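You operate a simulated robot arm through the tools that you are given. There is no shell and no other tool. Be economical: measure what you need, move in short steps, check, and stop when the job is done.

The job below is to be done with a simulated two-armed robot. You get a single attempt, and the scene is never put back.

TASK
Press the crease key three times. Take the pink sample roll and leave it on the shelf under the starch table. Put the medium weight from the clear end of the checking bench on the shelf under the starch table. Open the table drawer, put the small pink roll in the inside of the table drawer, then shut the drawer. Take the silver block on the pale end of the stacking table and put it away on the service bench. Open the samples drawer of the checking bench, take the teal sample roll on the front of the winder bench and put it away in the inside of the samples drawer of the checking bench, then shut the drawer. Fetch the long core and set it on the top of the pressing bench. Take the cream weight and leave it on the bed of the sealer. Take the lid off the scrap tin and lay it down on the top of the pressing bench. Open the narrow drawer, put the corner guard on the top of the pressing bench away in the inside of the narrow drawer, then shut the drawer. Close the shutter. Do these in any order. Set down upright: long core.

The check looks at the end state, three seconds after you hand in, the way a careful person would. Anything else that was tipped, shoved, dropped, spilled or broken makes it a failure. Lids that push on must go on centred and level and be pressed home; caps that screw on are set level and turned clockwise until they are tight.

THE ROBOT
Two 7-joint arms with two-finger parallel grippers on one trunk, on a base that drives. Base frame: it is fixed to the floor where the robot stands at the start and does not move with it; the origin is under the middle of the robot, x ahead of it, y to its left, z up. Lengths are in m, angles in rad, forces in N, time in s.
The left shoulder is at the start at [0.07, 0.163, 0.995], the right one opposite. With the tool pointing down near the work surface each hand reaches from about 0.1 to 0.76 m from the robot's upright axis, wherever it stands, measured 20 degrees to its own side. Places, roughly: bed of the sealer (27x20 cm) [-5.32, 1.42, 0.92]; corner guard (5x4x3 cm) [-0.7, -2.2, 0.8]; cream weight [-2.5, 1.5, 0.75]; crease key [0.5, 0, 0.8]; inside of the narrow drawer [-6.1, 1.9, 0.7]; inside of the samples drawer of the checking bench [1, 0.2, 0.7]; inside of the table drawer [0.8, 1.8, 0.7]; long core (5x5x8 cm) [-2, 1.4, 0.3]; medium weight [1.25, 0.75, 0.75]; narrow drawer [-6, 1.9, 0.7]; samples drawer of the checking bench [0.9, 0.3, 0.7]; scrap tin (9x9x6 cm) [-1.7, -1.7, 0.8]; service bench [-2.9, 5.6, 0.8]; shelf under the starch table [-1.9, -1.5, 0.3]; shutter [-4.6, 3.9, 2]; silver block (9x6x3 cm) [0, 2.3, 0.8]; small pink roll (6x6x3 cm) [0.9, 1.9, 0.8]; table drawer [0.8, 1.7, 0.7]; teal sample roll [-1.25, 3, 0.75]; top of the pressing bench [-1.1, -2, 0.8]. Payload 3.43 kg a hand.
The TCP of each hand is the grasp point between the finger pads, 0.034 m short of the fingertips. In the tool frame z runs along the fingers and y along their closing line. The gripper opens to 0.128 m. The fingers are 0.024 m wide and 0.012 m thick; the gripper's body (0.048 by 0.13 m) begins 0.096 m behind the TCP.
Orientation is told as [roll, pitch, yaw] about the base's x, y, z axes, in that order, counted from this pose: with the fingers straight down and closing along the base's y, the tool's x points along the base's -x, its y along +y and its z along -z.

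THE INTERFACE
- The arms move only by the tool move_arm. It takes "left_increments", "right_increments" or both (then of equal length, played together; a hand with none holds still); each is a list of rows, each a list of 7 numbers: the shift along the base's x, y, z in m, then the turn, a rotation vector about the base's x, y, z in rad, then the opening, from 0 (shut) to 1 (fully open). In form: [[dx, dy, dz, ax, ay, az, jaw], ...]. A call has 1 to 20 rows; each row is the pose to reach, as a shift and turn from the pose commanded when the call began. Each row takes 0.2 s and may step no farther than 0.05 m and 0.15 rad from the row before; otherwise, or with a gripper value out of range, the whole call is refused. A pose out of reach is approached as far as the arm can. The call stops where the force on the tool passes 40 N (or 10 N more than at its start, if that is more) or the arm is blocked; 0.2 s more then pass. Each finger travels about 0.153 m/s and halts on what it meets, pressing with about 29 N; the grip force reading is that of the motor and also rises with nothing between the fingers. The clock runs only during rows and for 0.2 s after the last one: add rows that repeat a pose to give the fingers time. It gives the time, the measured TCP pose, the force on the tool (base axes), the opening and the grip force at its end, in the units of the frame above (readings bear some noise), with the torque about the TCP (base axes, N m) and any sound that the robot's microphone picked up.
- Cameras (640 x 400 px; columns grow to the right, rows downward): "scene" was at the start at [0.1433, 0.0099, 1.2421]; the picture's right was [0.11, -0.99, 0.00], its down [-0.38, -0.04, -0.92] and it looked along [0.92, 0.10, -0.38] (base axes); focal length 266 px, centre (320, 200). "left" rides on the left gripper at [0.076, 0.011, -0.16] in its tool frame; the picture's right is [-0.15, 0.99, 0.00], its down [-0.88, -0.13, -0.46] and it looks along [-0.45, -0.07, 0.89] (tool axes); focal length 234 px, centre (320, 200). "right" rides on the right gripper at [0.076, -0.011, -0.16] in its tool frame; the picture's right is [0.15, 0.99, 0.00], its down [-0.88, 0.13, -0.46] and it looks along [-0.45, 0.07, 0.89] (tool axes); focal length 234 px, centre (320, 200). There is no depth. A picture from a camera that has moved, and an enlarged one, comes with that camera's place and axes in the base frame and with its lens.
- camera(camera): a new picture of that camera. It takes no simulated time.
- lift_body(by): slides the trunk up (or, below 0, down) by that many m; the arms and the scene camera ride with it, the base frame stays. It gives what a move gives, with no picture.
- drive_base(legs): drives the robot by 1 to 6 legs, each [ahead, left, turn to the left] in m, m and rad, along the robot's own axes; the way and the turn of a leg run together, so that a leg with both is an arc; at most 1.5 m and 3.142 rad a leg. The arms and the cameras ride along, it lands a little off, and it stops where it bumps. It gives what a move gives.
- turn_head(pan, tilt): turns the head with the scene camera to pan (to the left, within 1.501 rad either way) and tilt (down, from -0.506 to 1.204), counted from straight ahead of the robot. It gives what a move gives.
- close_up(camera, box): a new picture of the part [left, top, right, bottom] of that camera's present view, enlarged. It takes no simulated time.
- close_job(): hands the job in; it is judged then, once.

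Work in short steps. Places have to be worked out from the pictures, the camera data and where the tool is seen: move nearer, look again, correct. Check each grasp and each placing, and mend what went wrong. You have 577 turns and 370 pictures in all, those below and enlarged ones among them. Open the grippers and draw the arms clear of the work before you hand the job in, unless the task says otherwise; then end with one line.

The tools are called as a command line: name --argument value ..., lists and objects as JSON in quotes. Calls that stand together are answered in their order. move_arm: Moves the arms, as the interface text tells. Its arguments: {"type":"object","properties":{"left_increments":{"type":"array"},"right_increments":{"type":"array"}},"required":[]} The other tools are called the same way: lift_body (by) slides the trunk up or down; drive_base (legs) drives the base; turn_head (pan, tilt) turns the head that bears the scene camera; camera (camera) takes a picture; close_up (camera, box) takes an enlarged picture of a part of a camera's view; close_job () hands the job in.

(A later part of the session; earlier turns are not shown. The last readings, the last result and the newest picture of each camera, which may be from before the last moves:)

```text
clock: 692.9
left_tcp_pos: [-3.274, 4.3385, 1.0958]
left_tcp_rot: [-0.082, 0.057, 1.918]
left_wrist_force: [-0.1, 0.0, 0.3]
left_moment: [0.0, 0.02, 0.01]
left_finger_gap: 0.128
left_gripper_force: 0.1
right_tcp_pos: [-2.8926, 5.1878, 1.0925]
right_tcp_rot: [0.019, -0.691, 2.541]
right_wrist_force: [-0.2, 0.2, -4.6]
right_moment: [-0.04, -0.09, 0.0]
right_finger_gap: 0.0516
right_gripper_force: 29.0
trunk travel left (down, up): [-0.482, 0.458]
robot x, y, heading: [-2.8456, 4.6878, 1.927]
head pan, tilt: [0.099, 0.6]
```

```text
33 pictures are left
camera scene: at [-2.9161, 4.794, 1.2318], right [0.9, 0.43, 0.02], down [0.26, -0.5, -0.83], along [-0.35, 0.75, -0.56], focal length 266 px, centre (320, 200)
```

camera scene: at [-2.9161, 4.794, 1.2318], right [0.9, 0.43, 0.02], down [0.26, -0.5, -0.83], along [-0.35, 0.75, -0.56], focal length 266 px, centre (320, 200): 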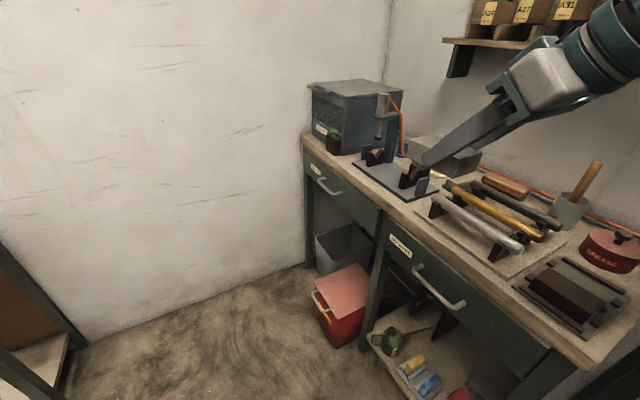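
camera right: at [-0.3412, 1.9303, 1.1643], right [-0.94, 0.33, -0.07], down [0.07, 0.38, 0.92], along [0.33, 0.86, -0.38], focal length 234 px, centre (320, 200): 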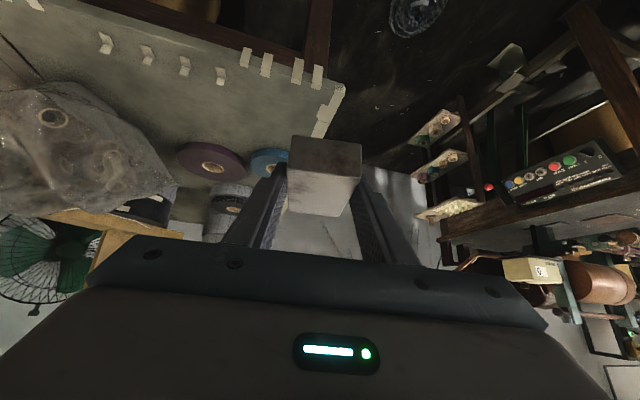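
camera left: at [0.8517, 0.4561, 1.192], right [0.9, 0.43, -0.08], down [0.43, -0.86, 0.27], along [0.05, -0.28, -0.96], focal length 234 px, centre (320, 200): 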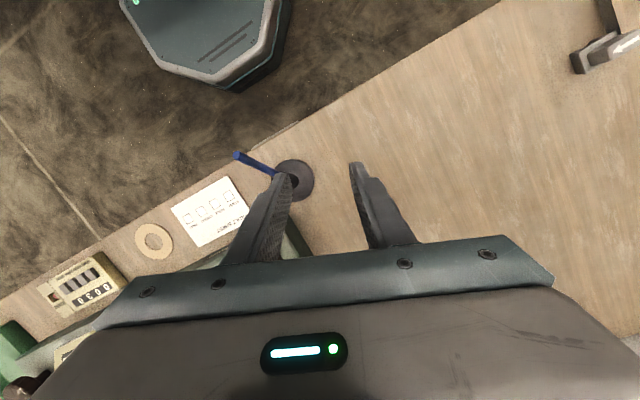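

Bumped (right elbow toward the neighbouring rig). I back off 6 cm to the left and look there.

drive_base --legs '[[0, 0.07, 0]]'

turn_head --pan -1.0 --tilt 0.4

camera --camera "scene"

```text
clock: 693.6
left_tcp_pos: [-3.2715, 4.3382, 1.1016]
left_tcp_rot: [-0.078, 0.059, 1.919]
left_wrist_force: [-0.4, 0.4, 0.7]
left_moment: [0.0, -0.01, 0.0]
left_finger_gap: 0.128
left_gripper_force: 0.2
right_tcp_pos: [-2.8918, 5.186, 1.0929]
right_tcp_rot: [0.015, -0.696, 2.549]
right_wrist_force: [0.3, 0.2, -5.5]
right_moment: [-0.07, -0.1, -0.02]
right_finger_gap: 0.0518
right_gripper_force: 29.3
trunk travel left (down, up): [-0.482, 0.458]
robot x, y, heading: [-2.8501, 4.6832, 1.92]
head pan, tilt: [0.099, 0.6]
stopped in leg 1: the robot was blocked; the commanded pose is now the measured one
```

```text
clock: 694.9
left_tcp_pos: [-3.2737, 4.339, 1.0989]
left_tcp_rot: [-0.078, 0.055, 1.92]
left_wrist_force: [-0.1, -0.3, -0.8]
left_moment: [0.0, 0.01, 0.01]
left_finger_gap: 0.1279
left_gripper_force: 0.1
right_tcp_pos: [-2.8927, 5.1871, 1.0928]
right_tcp_rot: [0.019, -0.691, 2.545]
right_wrist_force: [-1.0, 0.6, -5.4]
right_moment: [-0.07, -0.08, 0.05]
right_finger_gap: 0.0519
right_gripper_force: 29.1
trunk travel left (down, up): [-0.482, 0.458]
robot x, y, heading: [-2.851, 4.6816, 1.919]
head pan, tilt: [-1.0, 0.4]
```

```text
32 pictures are left
camera scene: at [-2.8207, 4.788, 1.2508], right [0.8, -0.6, 0.0], down [-0.23, -0.3, -0.93], along [0.56, 0.74, -0.37], focal length 266 px, centre (320, 200)
```

scene: 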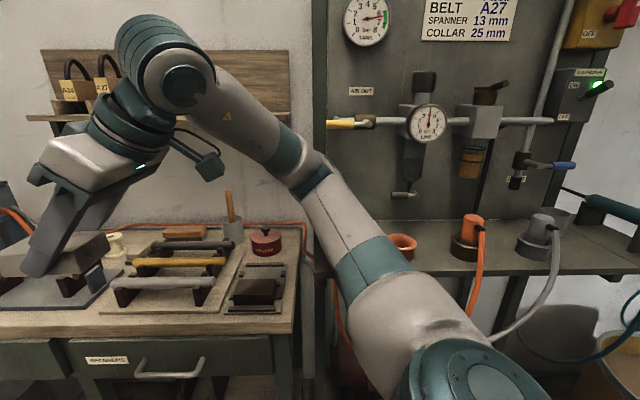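

The upper arm touches the metal shelf of the rig. I relieve it by drawing the right hand back and up.

move_arm --right_increments '[[0.0, -0.02, 0.03, 0, 0, 0, 0], [0.0, -0.045, 0.06, 0, 0, 0, 0], [-0.005, -0.075, 0.09, 0, 0, 0, 0], [-0.01, -0.105, 0.11, 0, 0, 0, 0]]'

drive_base --legs '[[-0.1, 0.08, 0]]'

camera --camera "scene"

```text
clock: 695.9
left_tcp_pos: [-3.2627, 4.3515, 1.1079]
left_tcp_rot: [-0.066, 0.065, 1.921]
left_wrist_force: [-0.4, 0.5, -0.3]
left_moment: [0.02, 0.0, -0.02]
left_finger_gap: 0.128
left_gripper_force: 0.0
right_tcp_pos: [-2.8935, 5.0945, 1.1967]
right_tcp_rot: [0.039, -0.694, 2.533]
right_wrist_force: [-0.3, -0.8, -6.0]
right_moment: [-0.02, -0.1, -0.04]
right_finger_gap: 0.0517
right_gripper_force: 28.9
trunk travel left (down, up): [-0.482, 0.458]
robot x, y, heading: [-2.8502, 4.6856, 1.926]
head pan, tilt: [-1.0, 0.4]
```

```text
clock: 697.2
left_tcp_pos: [-3.3039, 4.231, 1.1086]
left_tcp_rot: [-0.064, 0.065, 1.921]
left_wrist_force: [-0.2, -0.5, -0.2]
left_moment: [0.0, 0.01, 0.01]
left_finger_gap: 0.128
left_gripper_force: 0.1
right_tcp_pos: [-2.935, 4.9749, 1.1955]
right_tcp_rot: [0.041, -0.694, 2.529]
right_wrist_force: [0.2, -0.2, -6.2]
right_moment: [-0.04, -0.07, -0.01]
right_finger_gap: 0.0516
right_gripper_force: 29.0
trunk travel left (down, up): [-0.482, 0.458]
robot x, y, heading: [-2.8916, 4.5621, 1.925]
head pan, tilt: [-1.0, 0.4]
```

```text
31 pictures are left
camera scene: at [-2.8506, 4.6837, 1.2488], right [0.8, -0.6, 0.0], down [-0.23, -0.31, -0.92], along [0.56, 0.73, -0.39], focal length 266 px, centre (320, 200)
```

scene: 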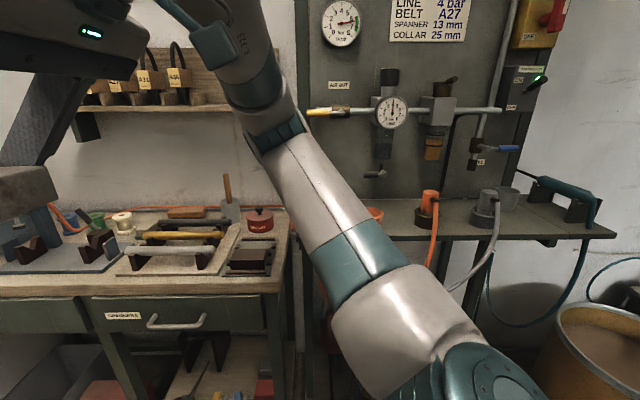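

Clear again, nothing displaced. With the base a bit further back the arm is straighter. I extend toward the strip in front of the fixture plate.

move_arm --right_increments '[[-0.003, 0.042, -0.01, 0, 0, 0, 0], [-0.006, 0.084, -0.02, 0, 0, 0, 0], [-0.009, 0.126, -0.03, 0, 0, 0, 0], [-0.012, 0.168, -0.05, 0, 0, 0, 0], [-0.015, 0.21, -0.07, 0, 0, 0, 0], [-0.018, 0.252, -0.09, 0, 0, 0, 0], [-0.022, 0.294, -0.11, 0, 0, 0, 0], [-0.026, 0.336, -0.13, 0, 0, 0, 0], [-0.03, 0.378, -0.155, 0, 0, 0, 0], [-0.032, 0.42, -0.18, 0, 0, 0, 0], [-0.034, 0.456, -0.21, 0, 0, 0, 0]]'

turn_head --pan -0.2 --tilt 0.5

camera --camera "scene"

camera --camera "right"

```text
clock: 699.6
left_tcp_pos: [-3.3045, 4.2319, 1.1081]
left_tcp_rot: [-0.064, 0.068, 1.922]
left_wrist_force: [-0.7, 0.8, 0.8]
left_moment: [0.01, -0.03, 0.0]
left_finger_gap: 0.1281
left_gripper_force: 0.1
right_tcp_pos: [-2.9654, 5.3641, 1.0353]
right_tcp_rot: [0.039, -0.69, 2.527]
right_wrist_force: [-0.5, 0.1, -5.7]
right_moment: [-0.08, -0.11, 0.01]
right_finger_gap: 0.0519
right_gripper_force: 29.4
right hand out of reach, approached as far as the arm can: row 10, 11
trunk travel left (down, up): [-0.482, 0.458]
robot x, y, heading: [-2.8915, 4.5627, 1.922]
head pan, tilt: [-1.0, 0.4]
```

```text
clock: 700.7
left_tcp_pos: [-3.3033, 4.232, 1.1082]
left_tcp_rot: [-0.064, 0.068, 1.923]
left_wrist_force: [0.0, -0.1, -0.2]
left_moment: [-0.02, -0.02, 0.01]
left_finger_gap: 0.1281
left_gripper_force: 0.1
right_tcp_pos: [-2.9646, 5.3622, 1.0366]
right_tcp_rot: [0.041, -0.693, 2.53]
right_wrist_force: [-0.1, 0.0, -6.3]
right_moment: [-0.03, -0.1, 0.03]
right_finger_gap: 0.0518
right_gripper_force: 29.2
trunk travel left (down, up): [-0.482, 0.458]
robot x, y, heading: [-2.8894, 4.5576, 1.923]
head pan, tilt: [-0.201, 0.499]
```

```text
30 pictures are left
camera scene: at [-2.9202, 4.7003, 1.2397], right [0.99, 0.15, 0.0], down [0.07, -0.47, -0.88], along [-0.13, 0.87, -0.48], focal length 266 px, centre (320, 200)
```

scene: 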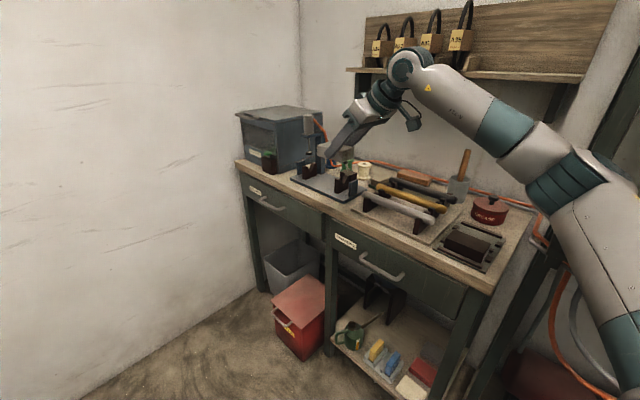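

```text
29 pictures are left
camera right: at [-2.8253, 5.2851, 1.111], right [-0.45, -0.89, -0.06], down [-0.38, 0.13, 0.92], along [-0.81, 0.44, -0.39], focal length 234 px, centre (320, 200)
```

right: 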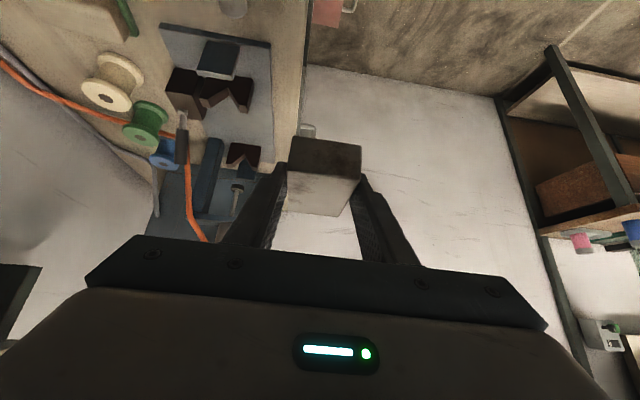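

The free strip is about 5 cm deep, just the block's width; a few mm overhang at the edge is fine. I drive 6 cm forward for reach.

drive_base --legs '[[0.06, 0, 0]]'

move_arm --right_increments '[[0.009, -0.001, -0.035, 0, 0, 0, 0], [0.018, -0.002, -0.07, 0, 0, 0, 0], [0.018, -0.002, -0.1, 0, 0, 0, 0], [0.018, -0.002, -0.125, 0, 0, 0, 0], [0.018, -0.002, -0.14, 0, 0, 0, 0]]'

camera --camera "right"

close_up --camera "scene" --box '[230, 110, 470, 260]'

```text
clock: 701.7
left_tcp_pos: [-3.3259, 4.2884, 1.1087]
left_tcp_rot: [-0.064, 0.068, 1.923]
left_wrist_force: [-0.2, 0.1, 0.4]
left_moment: [-0.05, -0.03, -0.04]
left_finger_gap: 0.1278
left_gripper_force: 0.0
right_tcp_pos: [-2.9868, 5.4203, 1.0354]
right_tcp_rot: [0.043, -0.691, 2.528]
right_wrist_force: [-0.2, 0.5, -5.9]
right_moment: [-0.04, -0.1, -0.02]
right_finger_gap: 0.0518
right_gripper_force: 28.6
trunk travel left (down, up): [-0.482, 0.458]
robot x, y, heading: [-2.9099, 4.6178, 1.923]
head pan, tilt: [-0.201, 0.499]
```

```text
clock: 703.1
left_tcp_pos: [-3.3271, 4.272, 1.0996]
left_tcp_rot: [-0.081, 0.055, 1.949]
left_wrist_force: [-1.6, -0.5, 0.0]
left_moment: [-0.01, 0.01, 0.04]
left_finger_gap: 0.1278
left_gripper_force: 0.0
right_tcp_pos: [-2.9981, 5.4202, 0.9574]
right_tcp_rot: [-0.04, -0.74, 2.603]
right_wrist_force: [0.1, -0.7, -5.4]
right_moment: [-0.06, -0.1, -0.01]
right_finger_gap: 0.0517
right_gripper_force: 29.1
trunk travel left (down, up): [-0.482, 0.458]
robot x, y, heading: [-2.9102, 4.6294, 1.949]
head pan, tilt: [-0.201, 0.499]
stopped in row 5 (right hand): the arm was blocked; the commanded pose is now the measured one
```

```text
28 pictures are left
camera right: at [-2.8557, 5.3399, 1.0253], right [-0.44, -0.89, -0.13], down [-0.37, 0.05, 0.93], along [-0.82, 0.45, -0.35], focal length 234 px, centre (320, 200)
```

right: 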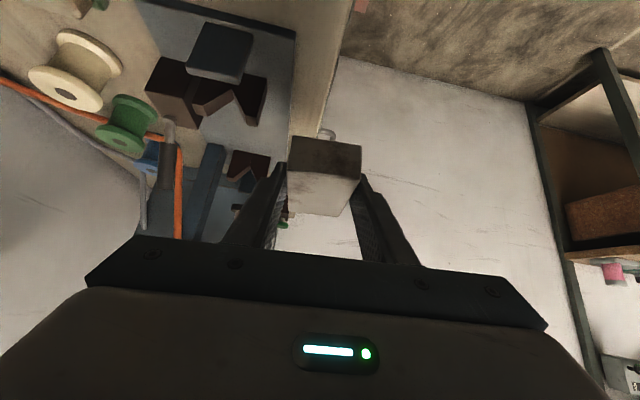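

```text
2.67 times, centred on (350, 185) of scene
camera zoom: at [-2.9586, 4.7482, 1.2454], right [0.98, 0.18, 0.01], down [0.1, -0.46, -0.88], along [-0.15, 0.87, -0.47], focal length 708 px, centre (240, 240)
```

zoom: 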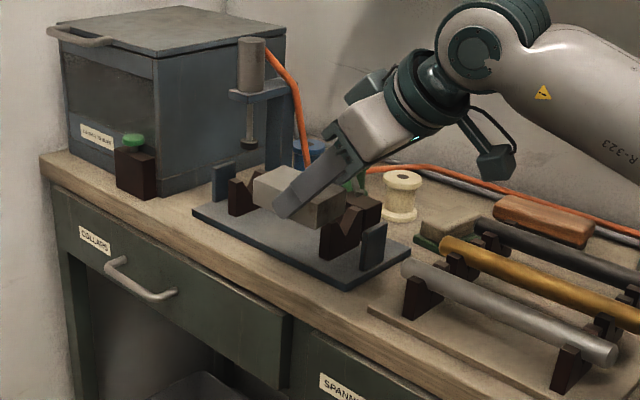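

The elbow meets the rig's shelf again when lowering. I raise the hand, then raise the trunk so the elbow stays above that shelf.

move_arm --right_increments '[[0, 0, 0.04, 0, 0, 0, 0], [0, 0, 0.08, 0, 0, 0, 0], [0, -0.01, 0.11, 0, 0, 0, 0]]'

lift_body --by 0.3

move_arm --right_increments '[[0.005, 0.0, -0.045, 0.03, 0, -0.03, 0], [0.01, 0.0, -0.09, 0.06, 0.02, -0.07, 0], [0.015, 0.0, -0.135, 0.06, 0.02, -0.07, 0], [0.02, 0.0, -0.18, 0.06, 0.02, -0.07, 0], [0.025, 0.0, -0.225, 0.06, 0.02, -0.07, 0], [0.03, 0.0, -0.27, 0.06, 0.02, -0.07, 0], [0.03, 0.0, -0.31, 0.06, 0.02, -0.07, 0], [0.03, 0.0, -0.35, 0.06, 0.02, -0.07, 0]]'

camera --camera "scene"

```text
clock: 703.9
left_tcp_pos: [-3.3161, 4.2837, 1.1057]
left_tcp_rot: [-0.068, 0.063, 1.952]
left_wrist_force: [-0.5, -0.7, -0.6]
left_moment: [0.07, -0.02, 0.0]
left_finger_gap: 0.128
left_gripper_force: 0.1
right_tcp_pos: [-2.9902, 5.4195, 1.0386]
right_tcp_rot: [0.007, -0.729, 2.577]
right_wrist_force: [0.2, -1.0, -4.3]
right_moment: [-0.02, -0.11, -0.08]
right_finger_gap: 0.0516
right_gripper_force: 28.5
trunk travel left (down, up): [-0.482, 0.458]
robot x, y, heading: [-2.9158, 4.6288, 1.955]
head pan, tilt: [-0.201, 0.499]
```

```text
clock: 706.9
left_tcp_pos: [-3.3158, 4.2887, 1.4066]
left_tcp_rot: [-0.064, 0.067, 1.951]
left_wrist_force: [-0.8, 0.4, 0.5]
left_moment: [0.01, 0.0, 0.0]
left_finger_gap: 0.128
left_gripper_force: 0.0
right_tcp_pos: [-2.9878, 5.4222, 1.3359]
right_tcp_rot: [0.008, -0.725, 2.573]
right_wrist_force: [0.1, 0.4, -4.8]
right_moment: [-0.04, -0.09, 0.01]
right_finger_gap: 0.0517
right_gripper_force: 28.8
trunk travel left (down, up): [-0.782, 0.158]
robot x, y, heading: [-2.9071, 4.628, 1.952]
head pan, tilt: [-0.201, 0.499]
```

```text
clock: 708.7
left_tcp_pos: [-3.3142, 4.2891, 1.4089]
left_tcp_rot: [-0.066, 0.068, 1.95]
left_wrist_force: [-0.3, 0.5, -0.1]
left_moment: [-0.01, 0.03, 0.02]
left_finger_gap: 0.128
left_gripper_force: 0.1
right_tcp_pos: [-2.9555, 5.424, 0.9869]
right_tcp_rot: [-0.047, -0.777, 2.538]
right_wrist_force: [1.0, 0.3, -5.2]
right_moment: [-0.06, -0.11, 0.01]
right_finger_gap: 0.0516
right_gripper_force: 28.4
trunk travel left (down, up): [-0.782, 0.158]
robot x, y, heading: [-2.91, 4.6307, 1.948]
head pan, tilt: [-0.201, 0.499]
```

```text
26 pictures are left
camera scene: at [-2.9437, 4.7676, 1.5398], right [0.98, 0.18, 0.0], down [0.08, -0.47, -0.88], along [-0.16, 0.86, -0.48], focal length 266 px, centre (320, 200)
```

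scene: 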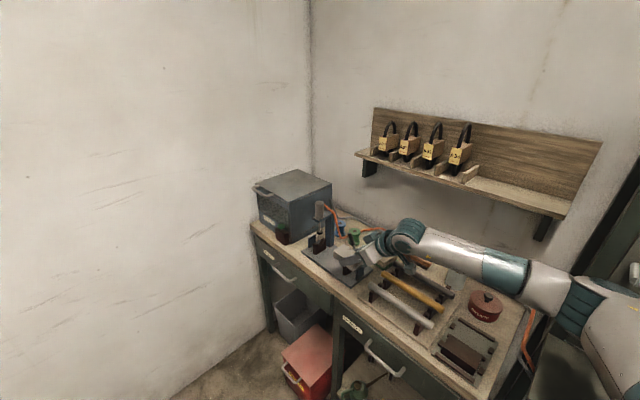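

No contact now. I correct the small tilt and lower to z 0.92, then check with the hand camera.

move_arm --right_increments '[[-0.006, -0.004, -0.02, -0.053, -0.006, -0.01, 0], [-0.0115, -0.008, -0.045, -0.106, -0.013, -0.02, 0], [-0.0115, -0.008, -0.065, -0.106, -0.013, -0.02, 0], [-0.0115, -0.008, -0.065, -0.106, -0.013, -0.02, 0]]'

camera --camera "right"

close_up --camera "scene" --box '[240, 160, 480, 360]'

```text
clock: 709.7
left_tcp_pos: [-3.3152, 4.2883, 1.4092]
left_tcp_rot: [-0.064, 0.068, 1.947]
left_wrist_force: [-0.1, -0.5, 0.7]
left_moment: [0.01, -0.01, 0.01]
left_finger_gap: 0.1279
left_gripper_force: 0.1
right_tcp_pos: [-2.9689, 5.4141, 0.9211]
right_tcp_rot: [0.058, -0.702, 2.447]
right_wrist_force: [-0.2, 0.0, -5.7]
right_moment: [-0.09, -0.09, -0.01]
right_finger_gap: 0.0518
right_gripper_force: 29.2
trunk travel left (down, up): [-0.782, 0.158]
robot x, y, heading: [-2.915, 4.6354, 1.95]
head pan, tilt: [-0.201, 0.499]
```

```text
25 pictures are left
camera right: at [-2.8337, 5.327, 0.9934], right [-0.52, -0.86, -0.05], down [-0.35, 0.16, 0.92], along [-0.78, 0.49, -0.38], focal length 234 px, centre (320, 200)
```

right: 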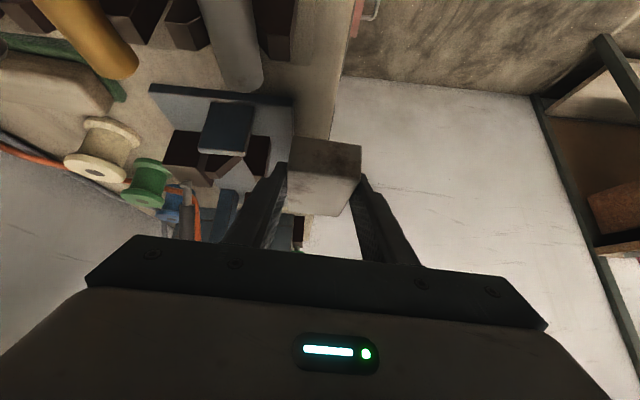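

```text
2.00 times, centred on (360, 260) of scene
camera zoom: at [-2.9452, 4.7675, 1.5397], right [0.98, 0.18, 0.0], down [0.09, -0.47, -0.88], along [-0.16, 0.86, -0.48], focal length 531 px, centre (240, 80)
```

zoom: 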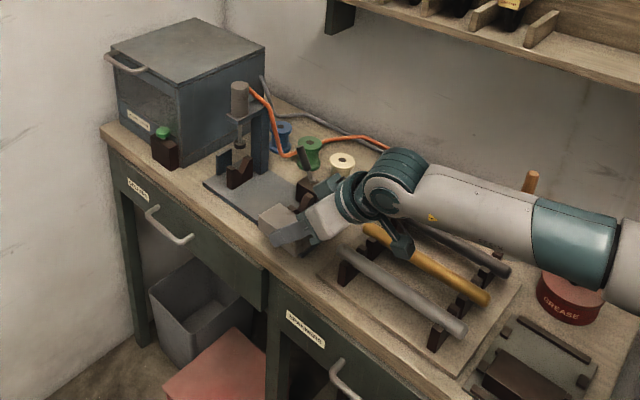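

Block would sit 3 mm in front of the plate with ~1 cm overhang: acceptable and stable. I align its yaw with the edge and lower to contact.

move_arm --right_increments '[[0, 0, -0.02, -0.01, 0, 0.035, 0], [0, 0.0, -0.04, -0.02, 0, 0.07, 0], [0, 0, -0.055, -0.02, 0, 0.07, 0], [0, 0, -0.062, -0.02, 0, 0.07, 0], [0, 0, -0.067, -0.02, 0, 0.07, 0], [0, 0, -0.072, -0.02, 0, 0.07, 0]]'

camera --camera "right"

close_up --camera "scene" --box '[300, 200, 440, 320]'

```text
clock: 711.0
left_tcp_pos: [-3.3148, 4.2831, 1.4075]
left_tcp_rot: [-0.065, 0.062, 1.948]
left_wrist_force: [-0.1, -0.2, -0.3]
left_moment: [-0.03, -0.01, 0.01]
left_finger_gap: 0.1282
left_gripper_force: 0.1
right_tcp_pos: [-2.971, 5.4139, 0.8662]
right_tcp_rot: [0.073, -0.711, 2.509]
right_wrist_force: [10.1, -22.0, 22.6]
right_moment: [0.19, -0.64, -0.52]
right_finger_gap: 0.0516
right_gripper_force: 29.1
trunk travel left (down, up): [-0.782, 0.158]
robot x, y, heading: [-2.9087, 4.632, 1.951]
head pan, tilt: [-0.201, 0.499]
stopped in row 6 (right hand): the force on the tool passed its limit at 43 N (the readings are from after the stop); the commanded pose is now the measured one
```

```text
23 pictures are left
camera right: at [-2.8276, 5.3364, 0.9378], right [-0.46, -0.89, -0.04], down [-0.35, 0.14, 0.93], along [-0.82, 0.44, -0.37], focal length 234 px, centre (320, 200)
```

right: 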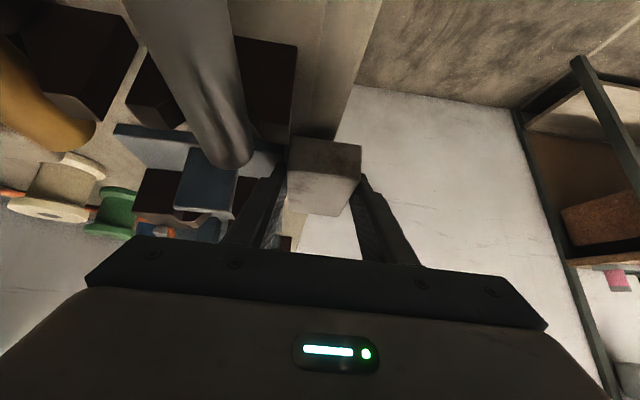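

```text
3.33 times, centred on (370, 260) of scene
camera zoom: at [-2.9427, 4.7598, 1.5406], right [0.98, 0.18, 0.0], down [0.08, -0.47, -0.88], along [-0.15, 0.87, -0.47], focal length 885 px, centre (153, 0)
```

zoom: 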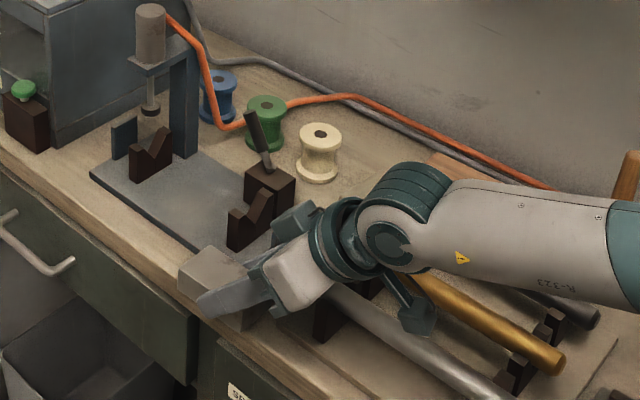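

The inner finger presses against the plate. I move 5 mm outward and try lowering further.

move_arm --right_increments '[[-0.0015, -0.002, 0.003, 0, 0, 0, 0], [-0.003, -0.0041, 0.003, 0, 0, 0, 0], [-0.003, -0.0041, -0.002, 0, 0, 0, 0], [-0.003, -0.0041, -0.006, 0, 0, 0, 0], [-0.003, -0.0041, -0.01, 0, 0, 0, 0]]'

```text
clock: 712.0
left_tcp_pos: [-3.3153, 4.2819, 1.4065]
left_tcp_rot: [-0.066, 0.063, 1.947]
left_wrist_force: [-0.4, 0.4, 0.1]
left_moment: [-0.06, 0.01, 0.0]
left_finger_gap: 0.1277
left_gripper_force: 0.2
right_tcp_pos: [-2.9699, 5.4134, 0.8657]
right_tcp_rot: [0.065, -0.719, 2.508]
right_wrist_force: [10.8, -22.2, 22.1]
right_moment: [0.17, -0.68, -0.57]
right_finger_gap: 0.0517
right_gripper_force: 29.4
trunk travel left (down, up): [-0.782, 0.158]
robot x, y, heading: [-2.9075, 4.6307, 1.946]
head pan, tilt: [-0.201, 0.499]
stopped in row 4 (right hand): the force on the tool passed its limit at 48 N (the readings are from after the stop); the commanded pose is now the measured one
```

The force pattern fits the block's leading edge resting on the bench itself. Relax slightly and open the jaws.

move_arm --right_increments '[[0.003, -0.002, 0.002, 0, 0, 0, 0.3], [0.003, -0.002, 0.002, 0, 0, 0, 0.45], [0.003, -0.002, 0.002, 0, 0, 0, 0.5], [0.003, -0.002, 0.002, 0, 0, 0, 0.5]]'

camera --camera "right"

close_up --camera "scene" --box '[300, 200, 440, 320]'

```text
clock: 713.0
left_tcp_pos: [-3.3172, 4.2842, 1.4073]
left_tcp_rot: [-0.066, 0.064, 1.948]
left_wrist_force: [-0.7, -0.7, 0.4]
left_moment: [-0.01, 0.03, 0.05]
left_finger_gap: 0.128
left_gripper_force: 0.0
right_tcp_pos: [-2.9706, 5.4127, 0.8673]
right_tcp_rot: [0.066, -0.717, 2.511]
right_wrist_force: [-5.8, -12.8, 18.9]
right_moment: [0.26, 0.02, 0.09]
right_finger_gap: 0.0556
right_gripper_force: 0.1
trunk travel left (down, up): [-0.782, 0.158]
robot x, y, heading: [-2.9081, 4.6326, 1.949]
head pan, tilt: [-0.201, 0.499]
```

```text
21 pictures are left
camera right: at [-2.8291, 5.3351, 0.9368], right [-0.46, -0.89, -0.05], down [-0.35, 0.13, 0.93], along [-0.82, 0.44, -0.37], focal length 234 px, centre (320, 200)
```

right: 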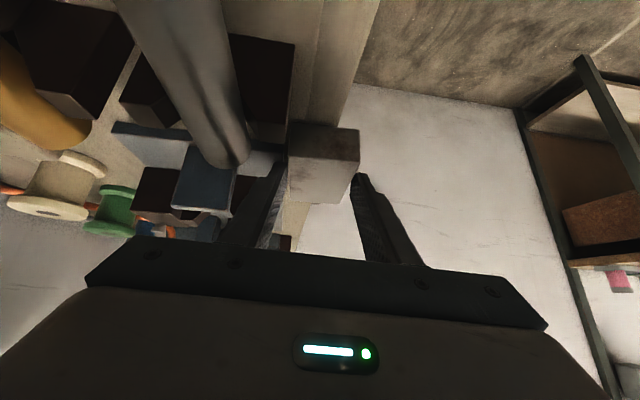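

```text
3.33 times, centred on (370, 260) of scene
camera zoom: at [-2.9454, 4.7619, 1.5403], right [0.98, 0.18, 0.0], down [0.08, -0.47, -0.88], along [-0.15, 0.87, -0.48], focal length 885 px, centre (153, 0)
```

zoom: 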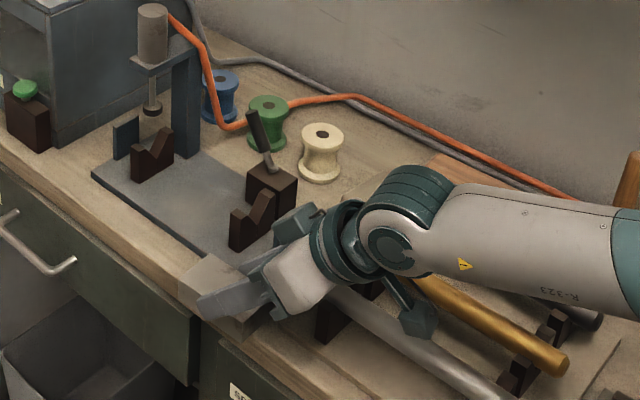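

Block is released but its support is narrow (about 1 cm). I withdraw the fingers carefully along the tool axis, then I will nudge it inward against the plate.

move_arm --right_increments '[[0.005, -0.0037, 0.008, 0, 0, 0, 0.5], [0.011, -0.008, 0.016, 0, 0, 0, 0.5], [0.022, -0.016, 0.03, 0, 0, 0, 0.5], [0.035, -0.025, 0.05, 0, 0, 0, 0.5], [0.05, -0.036, 0.075, 0, 0, 0, 0.5]]'

camera --camera "right"

```text
clock: 714.2
left_tcp_pos: [-3.3314, 4.2889, 1.4019]
left_tcp_rot: [-0.075, 0.073, 1.952]
left_wrist_force: [0.7, -0.1, 0.2]
left_moment: [-0.03, -0.02, -0.01]
left_finger_gap: 0.1281
left_gripper_force: 0.0
right_tcp_pos: [-2.9399, 5.3808, 0.9351]
right_tcp_rot: [0.068, -0.706, 2.518]
right_wrist_force: [0.6, 0.3, -0.4]
right_moment: [0.01, 0.05, 0.02]
right_finger_gap: 0.0642
right_gripper_force: 0.0
trunk travel left (down, up): [-0.782, 0.158]
robot x, y, heading: [-2.9151, 4.6282, 1.948]
head pan, tilt: [-0.201, 0.499]
```

```text
19 pictures are left
camera right: at [-2.7973, 5.3028, 1.0075], right [-0.45, -0.89, -0.04], down [-0.36, 0.14, 0.92], along [-0.82, 0.43, -0.38], focal length 234 px, centre (320, 200)
```

right: 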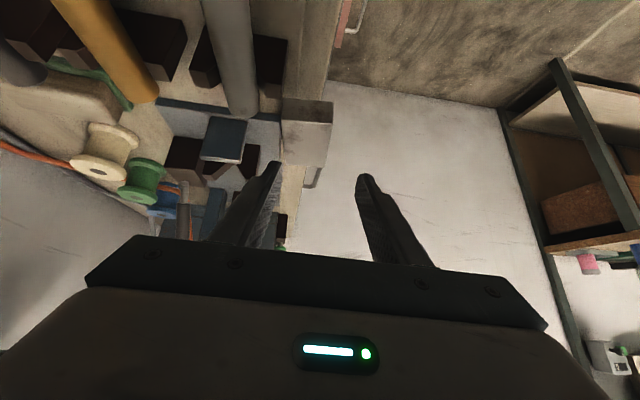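

The block rests stably on the bench, snug in front of the plate with only about 1 cm overhang. I withdraw the right hand up and back, then move the base away.

move_arm --right_increments '[[0.01, -0.015, 0.04, 0, 0, 0, 0.7], [0.02, -0.03, 0.08, 0, 0, 0, 1], [0.02, -0.05, 0.12, 0, 0, 0, 1], [0.02, -0.08, 0.155, 0, 0, 0, 1], [0.02, -0.11, 0.19, 0, 0, 0, 1], [0.02, -0.15, 0.21, 0, 0, 0, 1], [0.02, -0.19, 0.23, 0, 0, 0, 1]]'

drive_base --legs '[[-0.45, 0.05, 0]]'

turn_head --pan -0.4 --tilt 0.45

close_up --camera "scene" --box '[220, 130, 460, 310]'

```text
clock: 716.0
left_tcp_pos: [-3.3256, 4.2716, 1.4034]
left_tcp_rot: [-0.078, 0.068, 1.999]
left_wrist_force: [0.6, -0.7, 0.0]
left_moment: [0.09, 0.06, -0.02]
left_finger_gap: 0.128
left_gripper_force: 0.1
right_tcp_pos: [-2.9574, 5.1941, 1.1732]
right_tcp_rot: [0.055, -0.713, 2.576]
right_wrist_force: [0.0, -0.5, 0.4]
right_moment: [0.02, 0.0, -0.02]
right_finger_gap: 0.1279
right_gripper_force: 0.1
trunk travel left (down, up): [-0.782, 0.158]
robot x, y, heading: [-2.9192, 4.6426, 2.003]
head pan, tilt: [-0.201, 0.499]
stopped in row 7 (right hand): the arm was blocked; the commanded pose is now the measured one
```

```text
clock: 717.0
left_tcp_pos: [-3.2972, 4.2428, 1.4027]
left_tcp_rot: [-0.075, 0.069, 2.032]
left_wrist_force: [0.2, 0.7, 0.6]
left_moment: [0.07, 0.08, -0.01]
left_finger_gap: 0.1281
left_gripper_force: 0.0
right_tcp_pos: [-2.9614, 5.176, 1.174]
right_tcp_rot: [0.057, -0.72, 2.608]
right_wrist_force: [-0.1, -0.2, -0.6]
right_moment: [0.05, -0.01, -0.03]
right_finger_gap: 0.1278
right_gripper_force: 0.0
trunk travel left (down, up): [-0.782, 0.158]
robot x, y, heading: [-2.9119, 4.6257, 2.035]
head pan, tilt: [-0.201, 0.499]
stopped in leg 1: the robot was blocked; the commanded pose is now the measured one
```

```text
clock: 717.7
left_tcp_pos: [-3.3015, 4.249, 1.4033]
left_tcp_rot: [-0.077, 0.074, 2.027]
left_wrist_force: [-0.3, -0.6, 0.6]
left_moment: [0.02, -0.02, -0.02]
left_finger_gap: 0.1282
left_gripper_force: 0.0
right_tcp_pos: [-2.96, 5.1799, 1.1699]
right_tcp_rot: [0.059, -0.711, 2.602]
right_wrist_force: [-1.0, 0.0, 0.7]
right_moment: [0.01, -0.01, 0.01]
right_finger_gap: 0.1277
right_gripper_force: 0.0
trunk travel left (down, up): [-0.782, 0.158]
robot x, y, heading: [-2.9081, 4.6215, 2.034]
head pan, tilt: [-0.4, 0.45]
```

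```text
2.22 times, centred on (340, 220) of scene
camera zoom: at [-2.9545, 4.7591, 1.5435], right [1.0, 0.06, 0.01], down [0.04, -0.44, -0.9], along [-0.05, 0.9, -0.44], focal length 590 px, centre (276, 156)
```

zoom: 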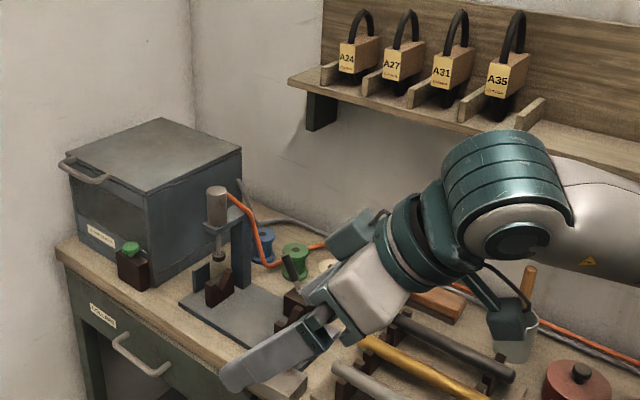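

Blocked again by the rig at the right; I look there.

turn_head --pan -1.2 --tilt 0.35

camera --camera "scene"

```text
clock: 718.8
left_tcp_pos: [-3.3006, 4.2482, 1.4047]
left_tcp_rot: [-0.077, 0.074, 2.028]
left_wrist_force: [-0.9, 0.3, 0.4]
left_moment: [-0.05, -0.01, 0.01]
left_finger_gap: 0.1282
left_gripper_force: 0.1
right_tcp_pos: [-2.9598, 5.1808, 1.1708]
right_tcp_rot: [0.06, -0.709, 2.603]
right_wrist_force: [0.1, 0.8, 0.4]
right_moment: [-0.02, 0.04, 0.0]
right_finger_gap: 0.1281
right_gripper_force: 0.0
trunk travel left (down, up): [-0.782, 0.158]
robot x, y, heading: [-2.909, 4.6213, 2.031]
head pan, tilt: [-1.201, 0.351]
```

```text
17 pictures are left
camera scene: at [-2.8858, 4.7367, 1.5539], right [0.74, -0.67, 0.01], down [-0.22, -0.25, -0.94], along [0.64, 0.69, -0.34], focal length 266 px, centre (320, 200)
```

scene: 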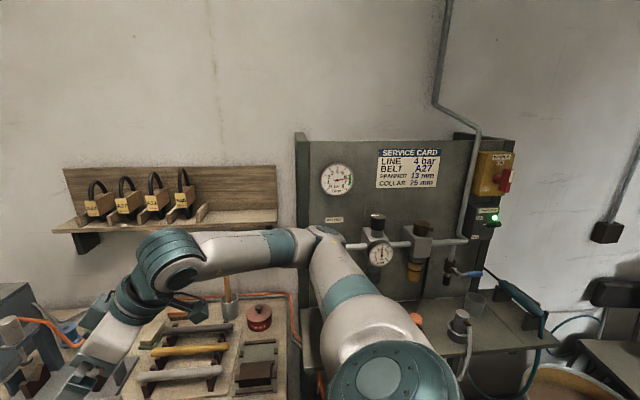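

The elbow pushes into the rig when the arm bends. I extend the hand again (left/forward, up) to pull the elbow off, then drive away to the left.

move_arm --right_increments '[[-0.03, 0.02, 0.02, 0, 0, 0, 1], [-0.065, 0.04, 0.04, 0, 0, 0, 1], [-0.1, 0.06, 0.05, 0, 0, 0, 1], [-0.135, 0.08, 0.06, 0, 0, 0, 1]]'

drive_base --legs '[[-0.05, 0.15, 0]]'

camera --camera "scene"

```text
clock: 719.8
left_tcp_pos: [-3.2849, 4.2487, 1.4081]
left_tcp_rot: [-0.064, 0.069, 2.025]
left_wrist_force: [-0.4, -0.4, 0.2]
left_moment: [-0.05, 0.0, -0.02]
left_finger_gap: 0.1283
left_gripper_force: 0.1
right_tcp_pos: [-3.0773, 5.2594, 1.2314]
right_tcp_rot: [0.068, -0.722, 2.59]
right_wrist_force: [-0.2, 0.4, 0.1]
right_moment: [0.0, 0.01, -0.01]
right_finger_gap: 0.128
right_gripper_force: 0.0
trunk travel left (down, up): [-0.782, 0.158]
robot x, y, heading: [-2.9118, 4.6185, 2.026]
head pan, tilt: [-1.201, 0.351]
```

```text
clock: 721.2
left_tcp_pos: [-3.3973, 4.1396, 1.4092]
left_tcp_rot: [-0.062, 0.068, 2.027]
left_wrist_force: [-0.2, -0.1, 0.2]
left_moment: [-0.04, 0.01, 0.02]
left_finger_gap: 0.1278
left_gripper_force: 0.0
right_tcp_pos: [-3.1889, 5.1501, 1.2313]
right_tcp_rot: [0.07, -0.72, 2.588]
right_wrist_force: [0.3, -0.2, -0.3]
right_moment: [-0.02, 0.05, 0.06]
right_finger_gap: 0.1283
right_gripper_force: 0.0
trunk travel left (down, up): [-0.782, 0.158]
robot x, y, heading: [-3.0241, 4.5126, 2.025]
head pan, tilt: [-1.201, 0.351]
```

```text
16 pictures are left
camera scene: at [-2.9774, 4.626, 1.5532], right [0.73, -0.68, 0.0], down [-0.23, -0.25, -0.94], along [0.64, 0.69, -0.35], focal length 266 px, centre (320, 200)
```

scene: 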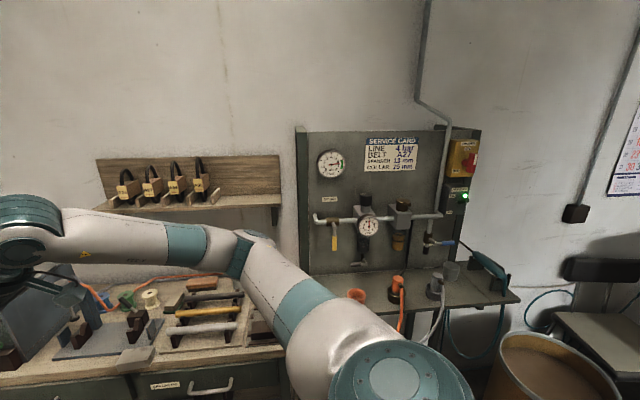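

The yellow valve lever on the rig now hangs down — it was horizontal before; my elbow turned it. I zoom in to confirm.

close_up --camera "scene" --box '[295, 190, 475, 280]'

```text
3.56 times, centred on (385, 235) of scene
camera zoom: at [-2.9774, 4.626, 1.5532], right [0.73, -0.68, 0.0], down [-0.23, -0.25, -0.94], along [0.64, 0.69, -0.35], focal length 944 px, centre (89, 76)
```

zoom: 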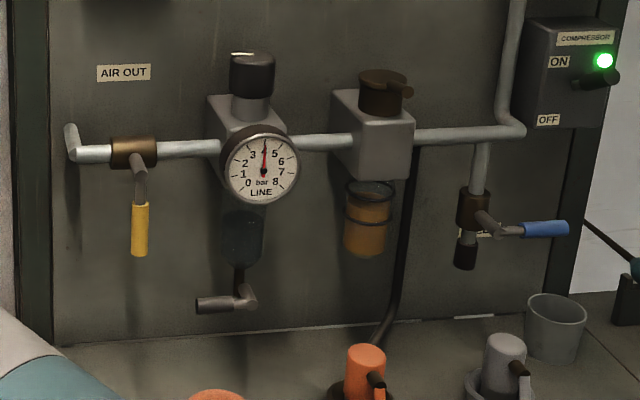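

Confirmed: the yellow "air out" lever was knocked from horizontal-left to hanging down. I must restore it. First drive back and turn to face the rig.

drive_base --legs '[[-0.35, 0, 0], [0, 0, -1.075]]'

turn_head --pan -0.1 --tilt 0.35

camera --camera "scene"

```text
clock: 726.2
left_tcp_pos: [-3.3759, 4.346, 1.4078]
left_tcp_rot: [-0.066, 0.068, 0.962]
left_wrist_force: [-0.6, 0.4, -0.4]
left_moment: [-0.01, -0.01, 0.0]
left_finger_gap: 0.1279
left_gripper_force: 0.0
right_tcp_pos: [-2.3917, 4.6516, 1.2309]
right_tcp_rot: [0.068, -0.721, 1.526]
right_wrist_force: [-0.5, 1.1, 0.3]
right_moment: [0.0, -0.02, 0.0]
right_finger_gap: 0.128
right_gripper_force: 0.0
trunk travel left (down, up): [-0.782, 0.158]
robot x, y, heading: [-2.8658, 4.1982, 0.964]
head pan, tilt: [-1.201, 0.351]
```

```text
clock: 727.5
left_tcp_pos: [-3.3762, 4.3458, 1.4083]
left_tcp_rot: [-0.064, 0.069, 0.959]
left_wrist_force: [0.2, 0.5, -0.5]
left_moment: [-0.01, -0.01, 0.02]
left_finger_gap: 0.1281
left_gripper_force: 0.1
right_tcp_pos: [-2.3912, 4.6521, 1.2319]
right_tcp_rot: [0.067, -0.722, 1.528]
right_wrist_force: [-0.7, 1.1, 0.3]
right_moment: [-0.01, -0.01, -0.05]
right_finger_gap: 0.1282
right_gripper_force: 0.0
trunk travel left (down, up): [-0.782, 0.158]
robot x, y, heading: [-2.8667, 4.1972, 0.957]
head pan, tilt: [-0.099, 0.351]
```

```text
14 pictures are left
camera scene: at [-2.7765, 4.3065, 1.5534], right [0.76, -0.65, 0.0], down [-0.22, -0.26, -0.94], along [0.61, 0.71, -0.34], focal length 266 px, centre (320, 200)
```

scene: 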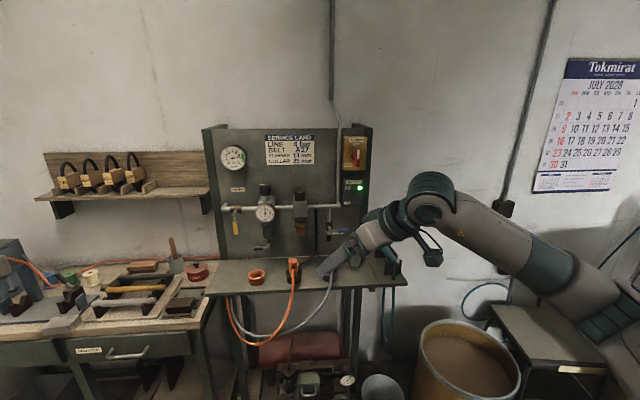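

Pivot triangulated at (-2.437, 5.153, 1.207). I retract the right hand, close it and point it forward.

move_arm --right_increments '[[-0.02, -0.035, -0.01, 0, 0, -0.14, 0.6], [-0.045, -0.07, -0.02, 0, 0, -0.28, 0.2], [-0.07, -0.105, -0.03, 0, 0, -0.42, 0], [-0.1, -0.14, -0.04, 0, 0, -0.57, 0], [-0.126, -0.18, -0.05, 0, 0, -0.57, 0]]'

move_arm --right_increments '[[0, 0, 0, 0.12, -0.084, 0, 0], [0, 0, 0, 0.239, -0.168, 0, 0], [0, 0, 0, 0.358, -0.252, 0, 0], [0, 0, 0, 0.478, -0.336, 0, 0], [0, 0, 0, 0.597, -0.42, 0, 0]]'

drive_base --legs '[[0.0, 0.3, 0], [0.3, 0, 0]]'

camera --camera "scene"

```text
clock: 728.8
left_tcp_pos: [-3.3766, 4.3452, 1.4088]
left_tcp_rot: [-0.065, 0.067, 0.96]
left_wrist_force: [0.4, -0.1, 0.1]
left_moment: [0.02, -0.01, 0.0]
left_finger_gap: 0.1279
left_gripper_force: 0.1
right_tcp_pos: [-2.497, 4.5477, 1.2034]
right_tcp_rot: [0.066, -0.721, 0.954]
right_wrist_force: [-0.7, -0.1, 0.8]
right_moment: [0.04, -0.01, -0.01]
right_finger_gap: 0.0001
right_gripper_force: 29.5
right hand out of reach, approached as far as the arm can: row 4, 5
trunk travel left (down, up): [-0.782, 0.158]
robot x, y, heading: [-2.8695, 4.1943, 0.959]
head pan, tilt: [-0.099, 0.351]
```

```text
clock: 730.0
left_tcp_pos: [-3.3861, 4.3506, 1.4032]
left_tcp_rot: [-0.074, 0.063, 0.96]
left_wrist_force: [-0.9, 1.0, -1.2]
left_moment: [-0.05, -0.17, 0.02]
left_finger_gap: 0.1283
left_gripper_force: 0.1
right_tcp_pos: [-2.5101, 4.6169, 1.1839]
right_tcp_rot: [0.132, -1.454, 0.899]
right_wrist_force: [3.6, -0.6, -3.8]
right_moment: [0.32, -0.18, 0.44]
right_finger_gap: 0.0
right_gripper_force: 29.0
right hand out of reach, approached as far as the arm can: row 1, 2, 3, 4, 5
trunk travel left (down, up): [-0.782, 0.158]
robot x, y, heading: [-2.8696, 4.1927, 0.958]
head pan, tilt: [-0.099, 0.351]
```

```text
clock: 733.6
left_tcp_pos: [-3.448, 4.7622, 1.4087]
left_tcp_rot: [-0.064, 0.066, 0.958]
left_wrist_force: [-0.8, -0.3, 0.3]
left_moment: [0.01, 0.0, 0.01]
left_finger_gap: 0.128
left_gripper_force: 0.2
right_tcp_pos: [-2.5681, 5.0282, 1.1798]
right_tcp_rot: [0.08, -1.45, 0.94]
right_wrist_force: [0.3, -0.8, 0.2]
right_moment: [0.02, -0.01, 0.04]
right_finger_gap: 0.0
right_gripper_force: 29.2
trunk travel left (down, up): [-0.782, 0.158]
robot x, y, heading: [-2.9404, 4.6121, 0.957]
head pan, tilt: [-0.099, 0.351]
```

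```text
13 pictures are left
camera scene: at [-2.8497, 4.7218, 1.5537], right [0.76, -0.65, 0.0], down [-0.22, -0.26, -0.94], along [0.61, 0.71, -0.34], focal length 266 px, centre (320, 200)
```

scene: 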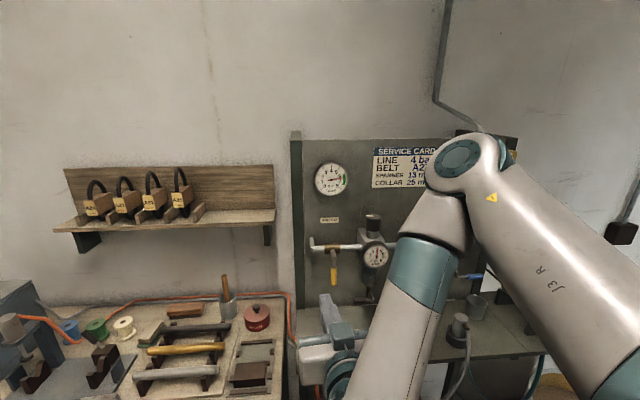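

Position the closed fingertips to the right of the hanging lever grip.

move_arm --right_increments '[[0.032, -0.023, -0.02, 0, 0, 0, 0], [0.0633, -0.0456, -0.039, 0, 0, 0, 0], [0.0836, -0.0174, -0.039, 0, 0, 0, 0], [0.104, 0.0108, -0.039, 0, 0, 0, 0], [0.1243, 0.039, -0.039, 0, 0, 0, 0], [0.1448, 0.0669, -0.039, 0, 0, 0, 0]]'

camera --camera "right"

close_up --camera "scene" --box '[280, 200, 460, 340]'

```text
clock: 735.0
left_tcp_pos: [-3.4464, 4.7645, 1.408]
left_tcp_rot: [-0.064, 0.067, 0.958]
left_wrist_force: [0.1, 0.1, 0.8]
left_moment: [0.0, 0.03, 0.01]
left_finger_gap: 0.1281
left_gripper_force: 0.0
right_tcp_pos: [-2.4791, 5.1252, 1.177]
right_tcp_rot: [0.029, -1.423, 0.948]
right_wrist_force: [-1.3, 1.0, 0.3]
right_moment: [0.03, 0.0, 0.01]
right_finger_gap: 0.0
right_gripper_force: 29.4
right hand out of reach, approached as far as the arm can: row 1, 2, 3, 4, 5, 6
trunk travel left (down, up): [-0.782, 0.158]
robot x, y, heading: [-2.9386, 4.6091, 0.959]
head pan, tilt: [-0.099, 0.351]
```

```text
12 pictures are left
camera right: at [-2.5669, 4.9781, 1.1268], right [-0.83, 0.54, -0.14], down [-0.28, -0.2, 0.94], along [0.48, 0.82, 0.32], focal length 234 px, centre (320, 200)
```

right: 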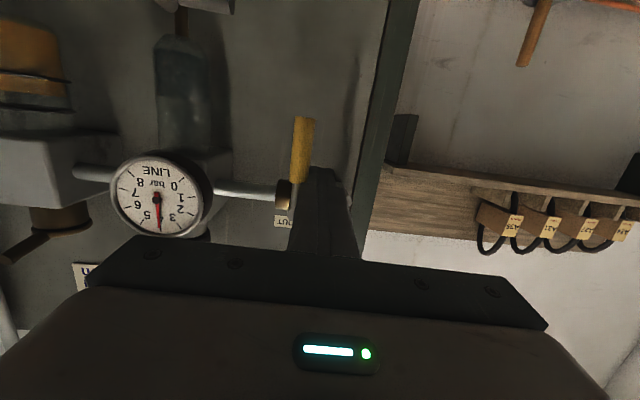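

```text
2.86 times, centred on (370, 270) of scene
camera zoom: at [-2.847, 4.7246, 1.5532], right [0.76, -0.65, 0.0], down [-0.23, -0.26, -0.94], along [0.61, 0.71, -0.34], focal length 759 px, centre (177, 0)
```

zoom: 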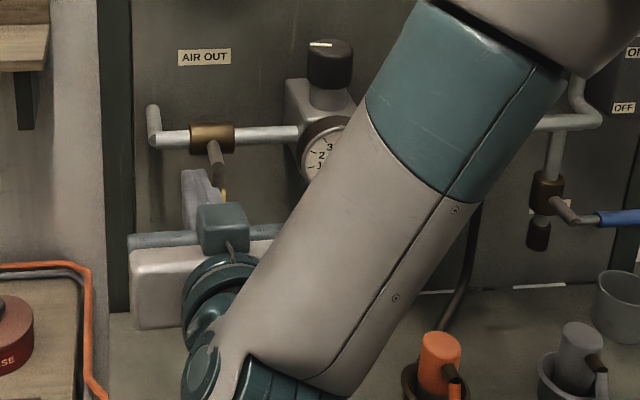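

The nearly horizontal tool is at its limit. I back off, reduce the pitch to about 1.1, shift right, and come in again on the lever's right side.

move_arm --right_increments '[[-0.02, -0.027, 0, -0.07, 0.05, 0, 0], [-0.04, -0.054, 0, -0.14, 0.1, 0, 0], [-0.0585, -0.0811, -0.01, -0.215, 0.15, 0, 0], [-0.04, -0.095, -0.02, -0.286, 0.2016, 0, 0], [-0.02, -0.108, -0.025, -0.286, 0.2016, 0, 0], [-0.0074, -0.118, -0.025, -0.286, 0.2016, 0, 0]]'

move_arm --right_increments '[[0.0164, 0.0228, 0, 0, 0, 0, 0], [0.0328, 0.0456, 0, 0, 0, 0, 0], [0.0491, 0.0683, 0, 0, 0, 0, 0], [0.0655, 0.0911, 0, 0, 0, 0, 0]]'

camera --camera "right"

```text
clock: 736.4
left_tcp_pos: [-3.4479, 4.7621, 1.408]
left_tcp_rot: [-0.064, 0.067, 0.96]
left_wrist_force: [0.2, -0.2, -0.8]
left_moment: [0.02, 0.0, -0.01]
left_finger_gap: 0.1277
left_gripper_force: 0.2
right_tcp_pos: [-2.4878, 5.0037, 1.152]
right_tcp_rot: [0.019, -1.075, 0.955]
right_wrist_force: [-0.7, -0.1, -0.5]
right_moment: [0.01, 0.03, 0.01]
right_finger_gap: 0.0
right_gripper_force: 28.7
trunk travel left (down, up): [-0.782, 0.158]
robot x, y, heading: [-2.9401, 4.6128, 0.962]
head pan, tilt: [-0.099, 0.351]
```

```text
clock: 737.4
left_tcp_pos: [-3.4465, 4.7636, 1.4091]
left_tcp_rot: [-0.064, 0.068, 0.959]
left_wrist_force: [0.8, -0.7, -0.1]
left_moment: [-0.05, 0.01, 0.0]
left_finger_gap: 0.1281
left_gripper_force: 0.0
right_tcp_pos: [-2.4219, 5.0966, 1.152]
right_tcp_rot: [0.022, -1.077, 0.956]
right_wrist_force: [0.2, 0.1, 0.5]
right_moment: [-0.02, 0.0, 0.01]
right_finger_gap: 0.0
right_gripper_force: 29.3
trunk travel left (down, up): [-0.782, 0.158]
robot x, y, heading: [-2.9426, 4.6094, 0.963]
head pan, tilt: [-0.099, 0.351]
```

```text
10 pictures are left
camera right: at [-2.5131, 4.9428, 1.1612], right [-0.86, 0.5, -0.12], down [-0.09, 0.08, 0.99], along [0.51, 0.86, -0.03], focal length 234 px, centre (320, 200)
```

right: 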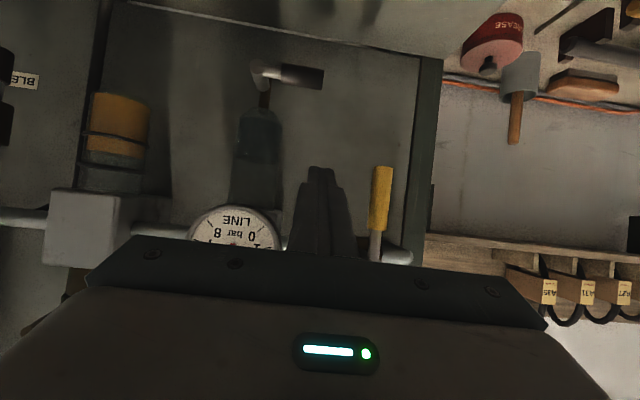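

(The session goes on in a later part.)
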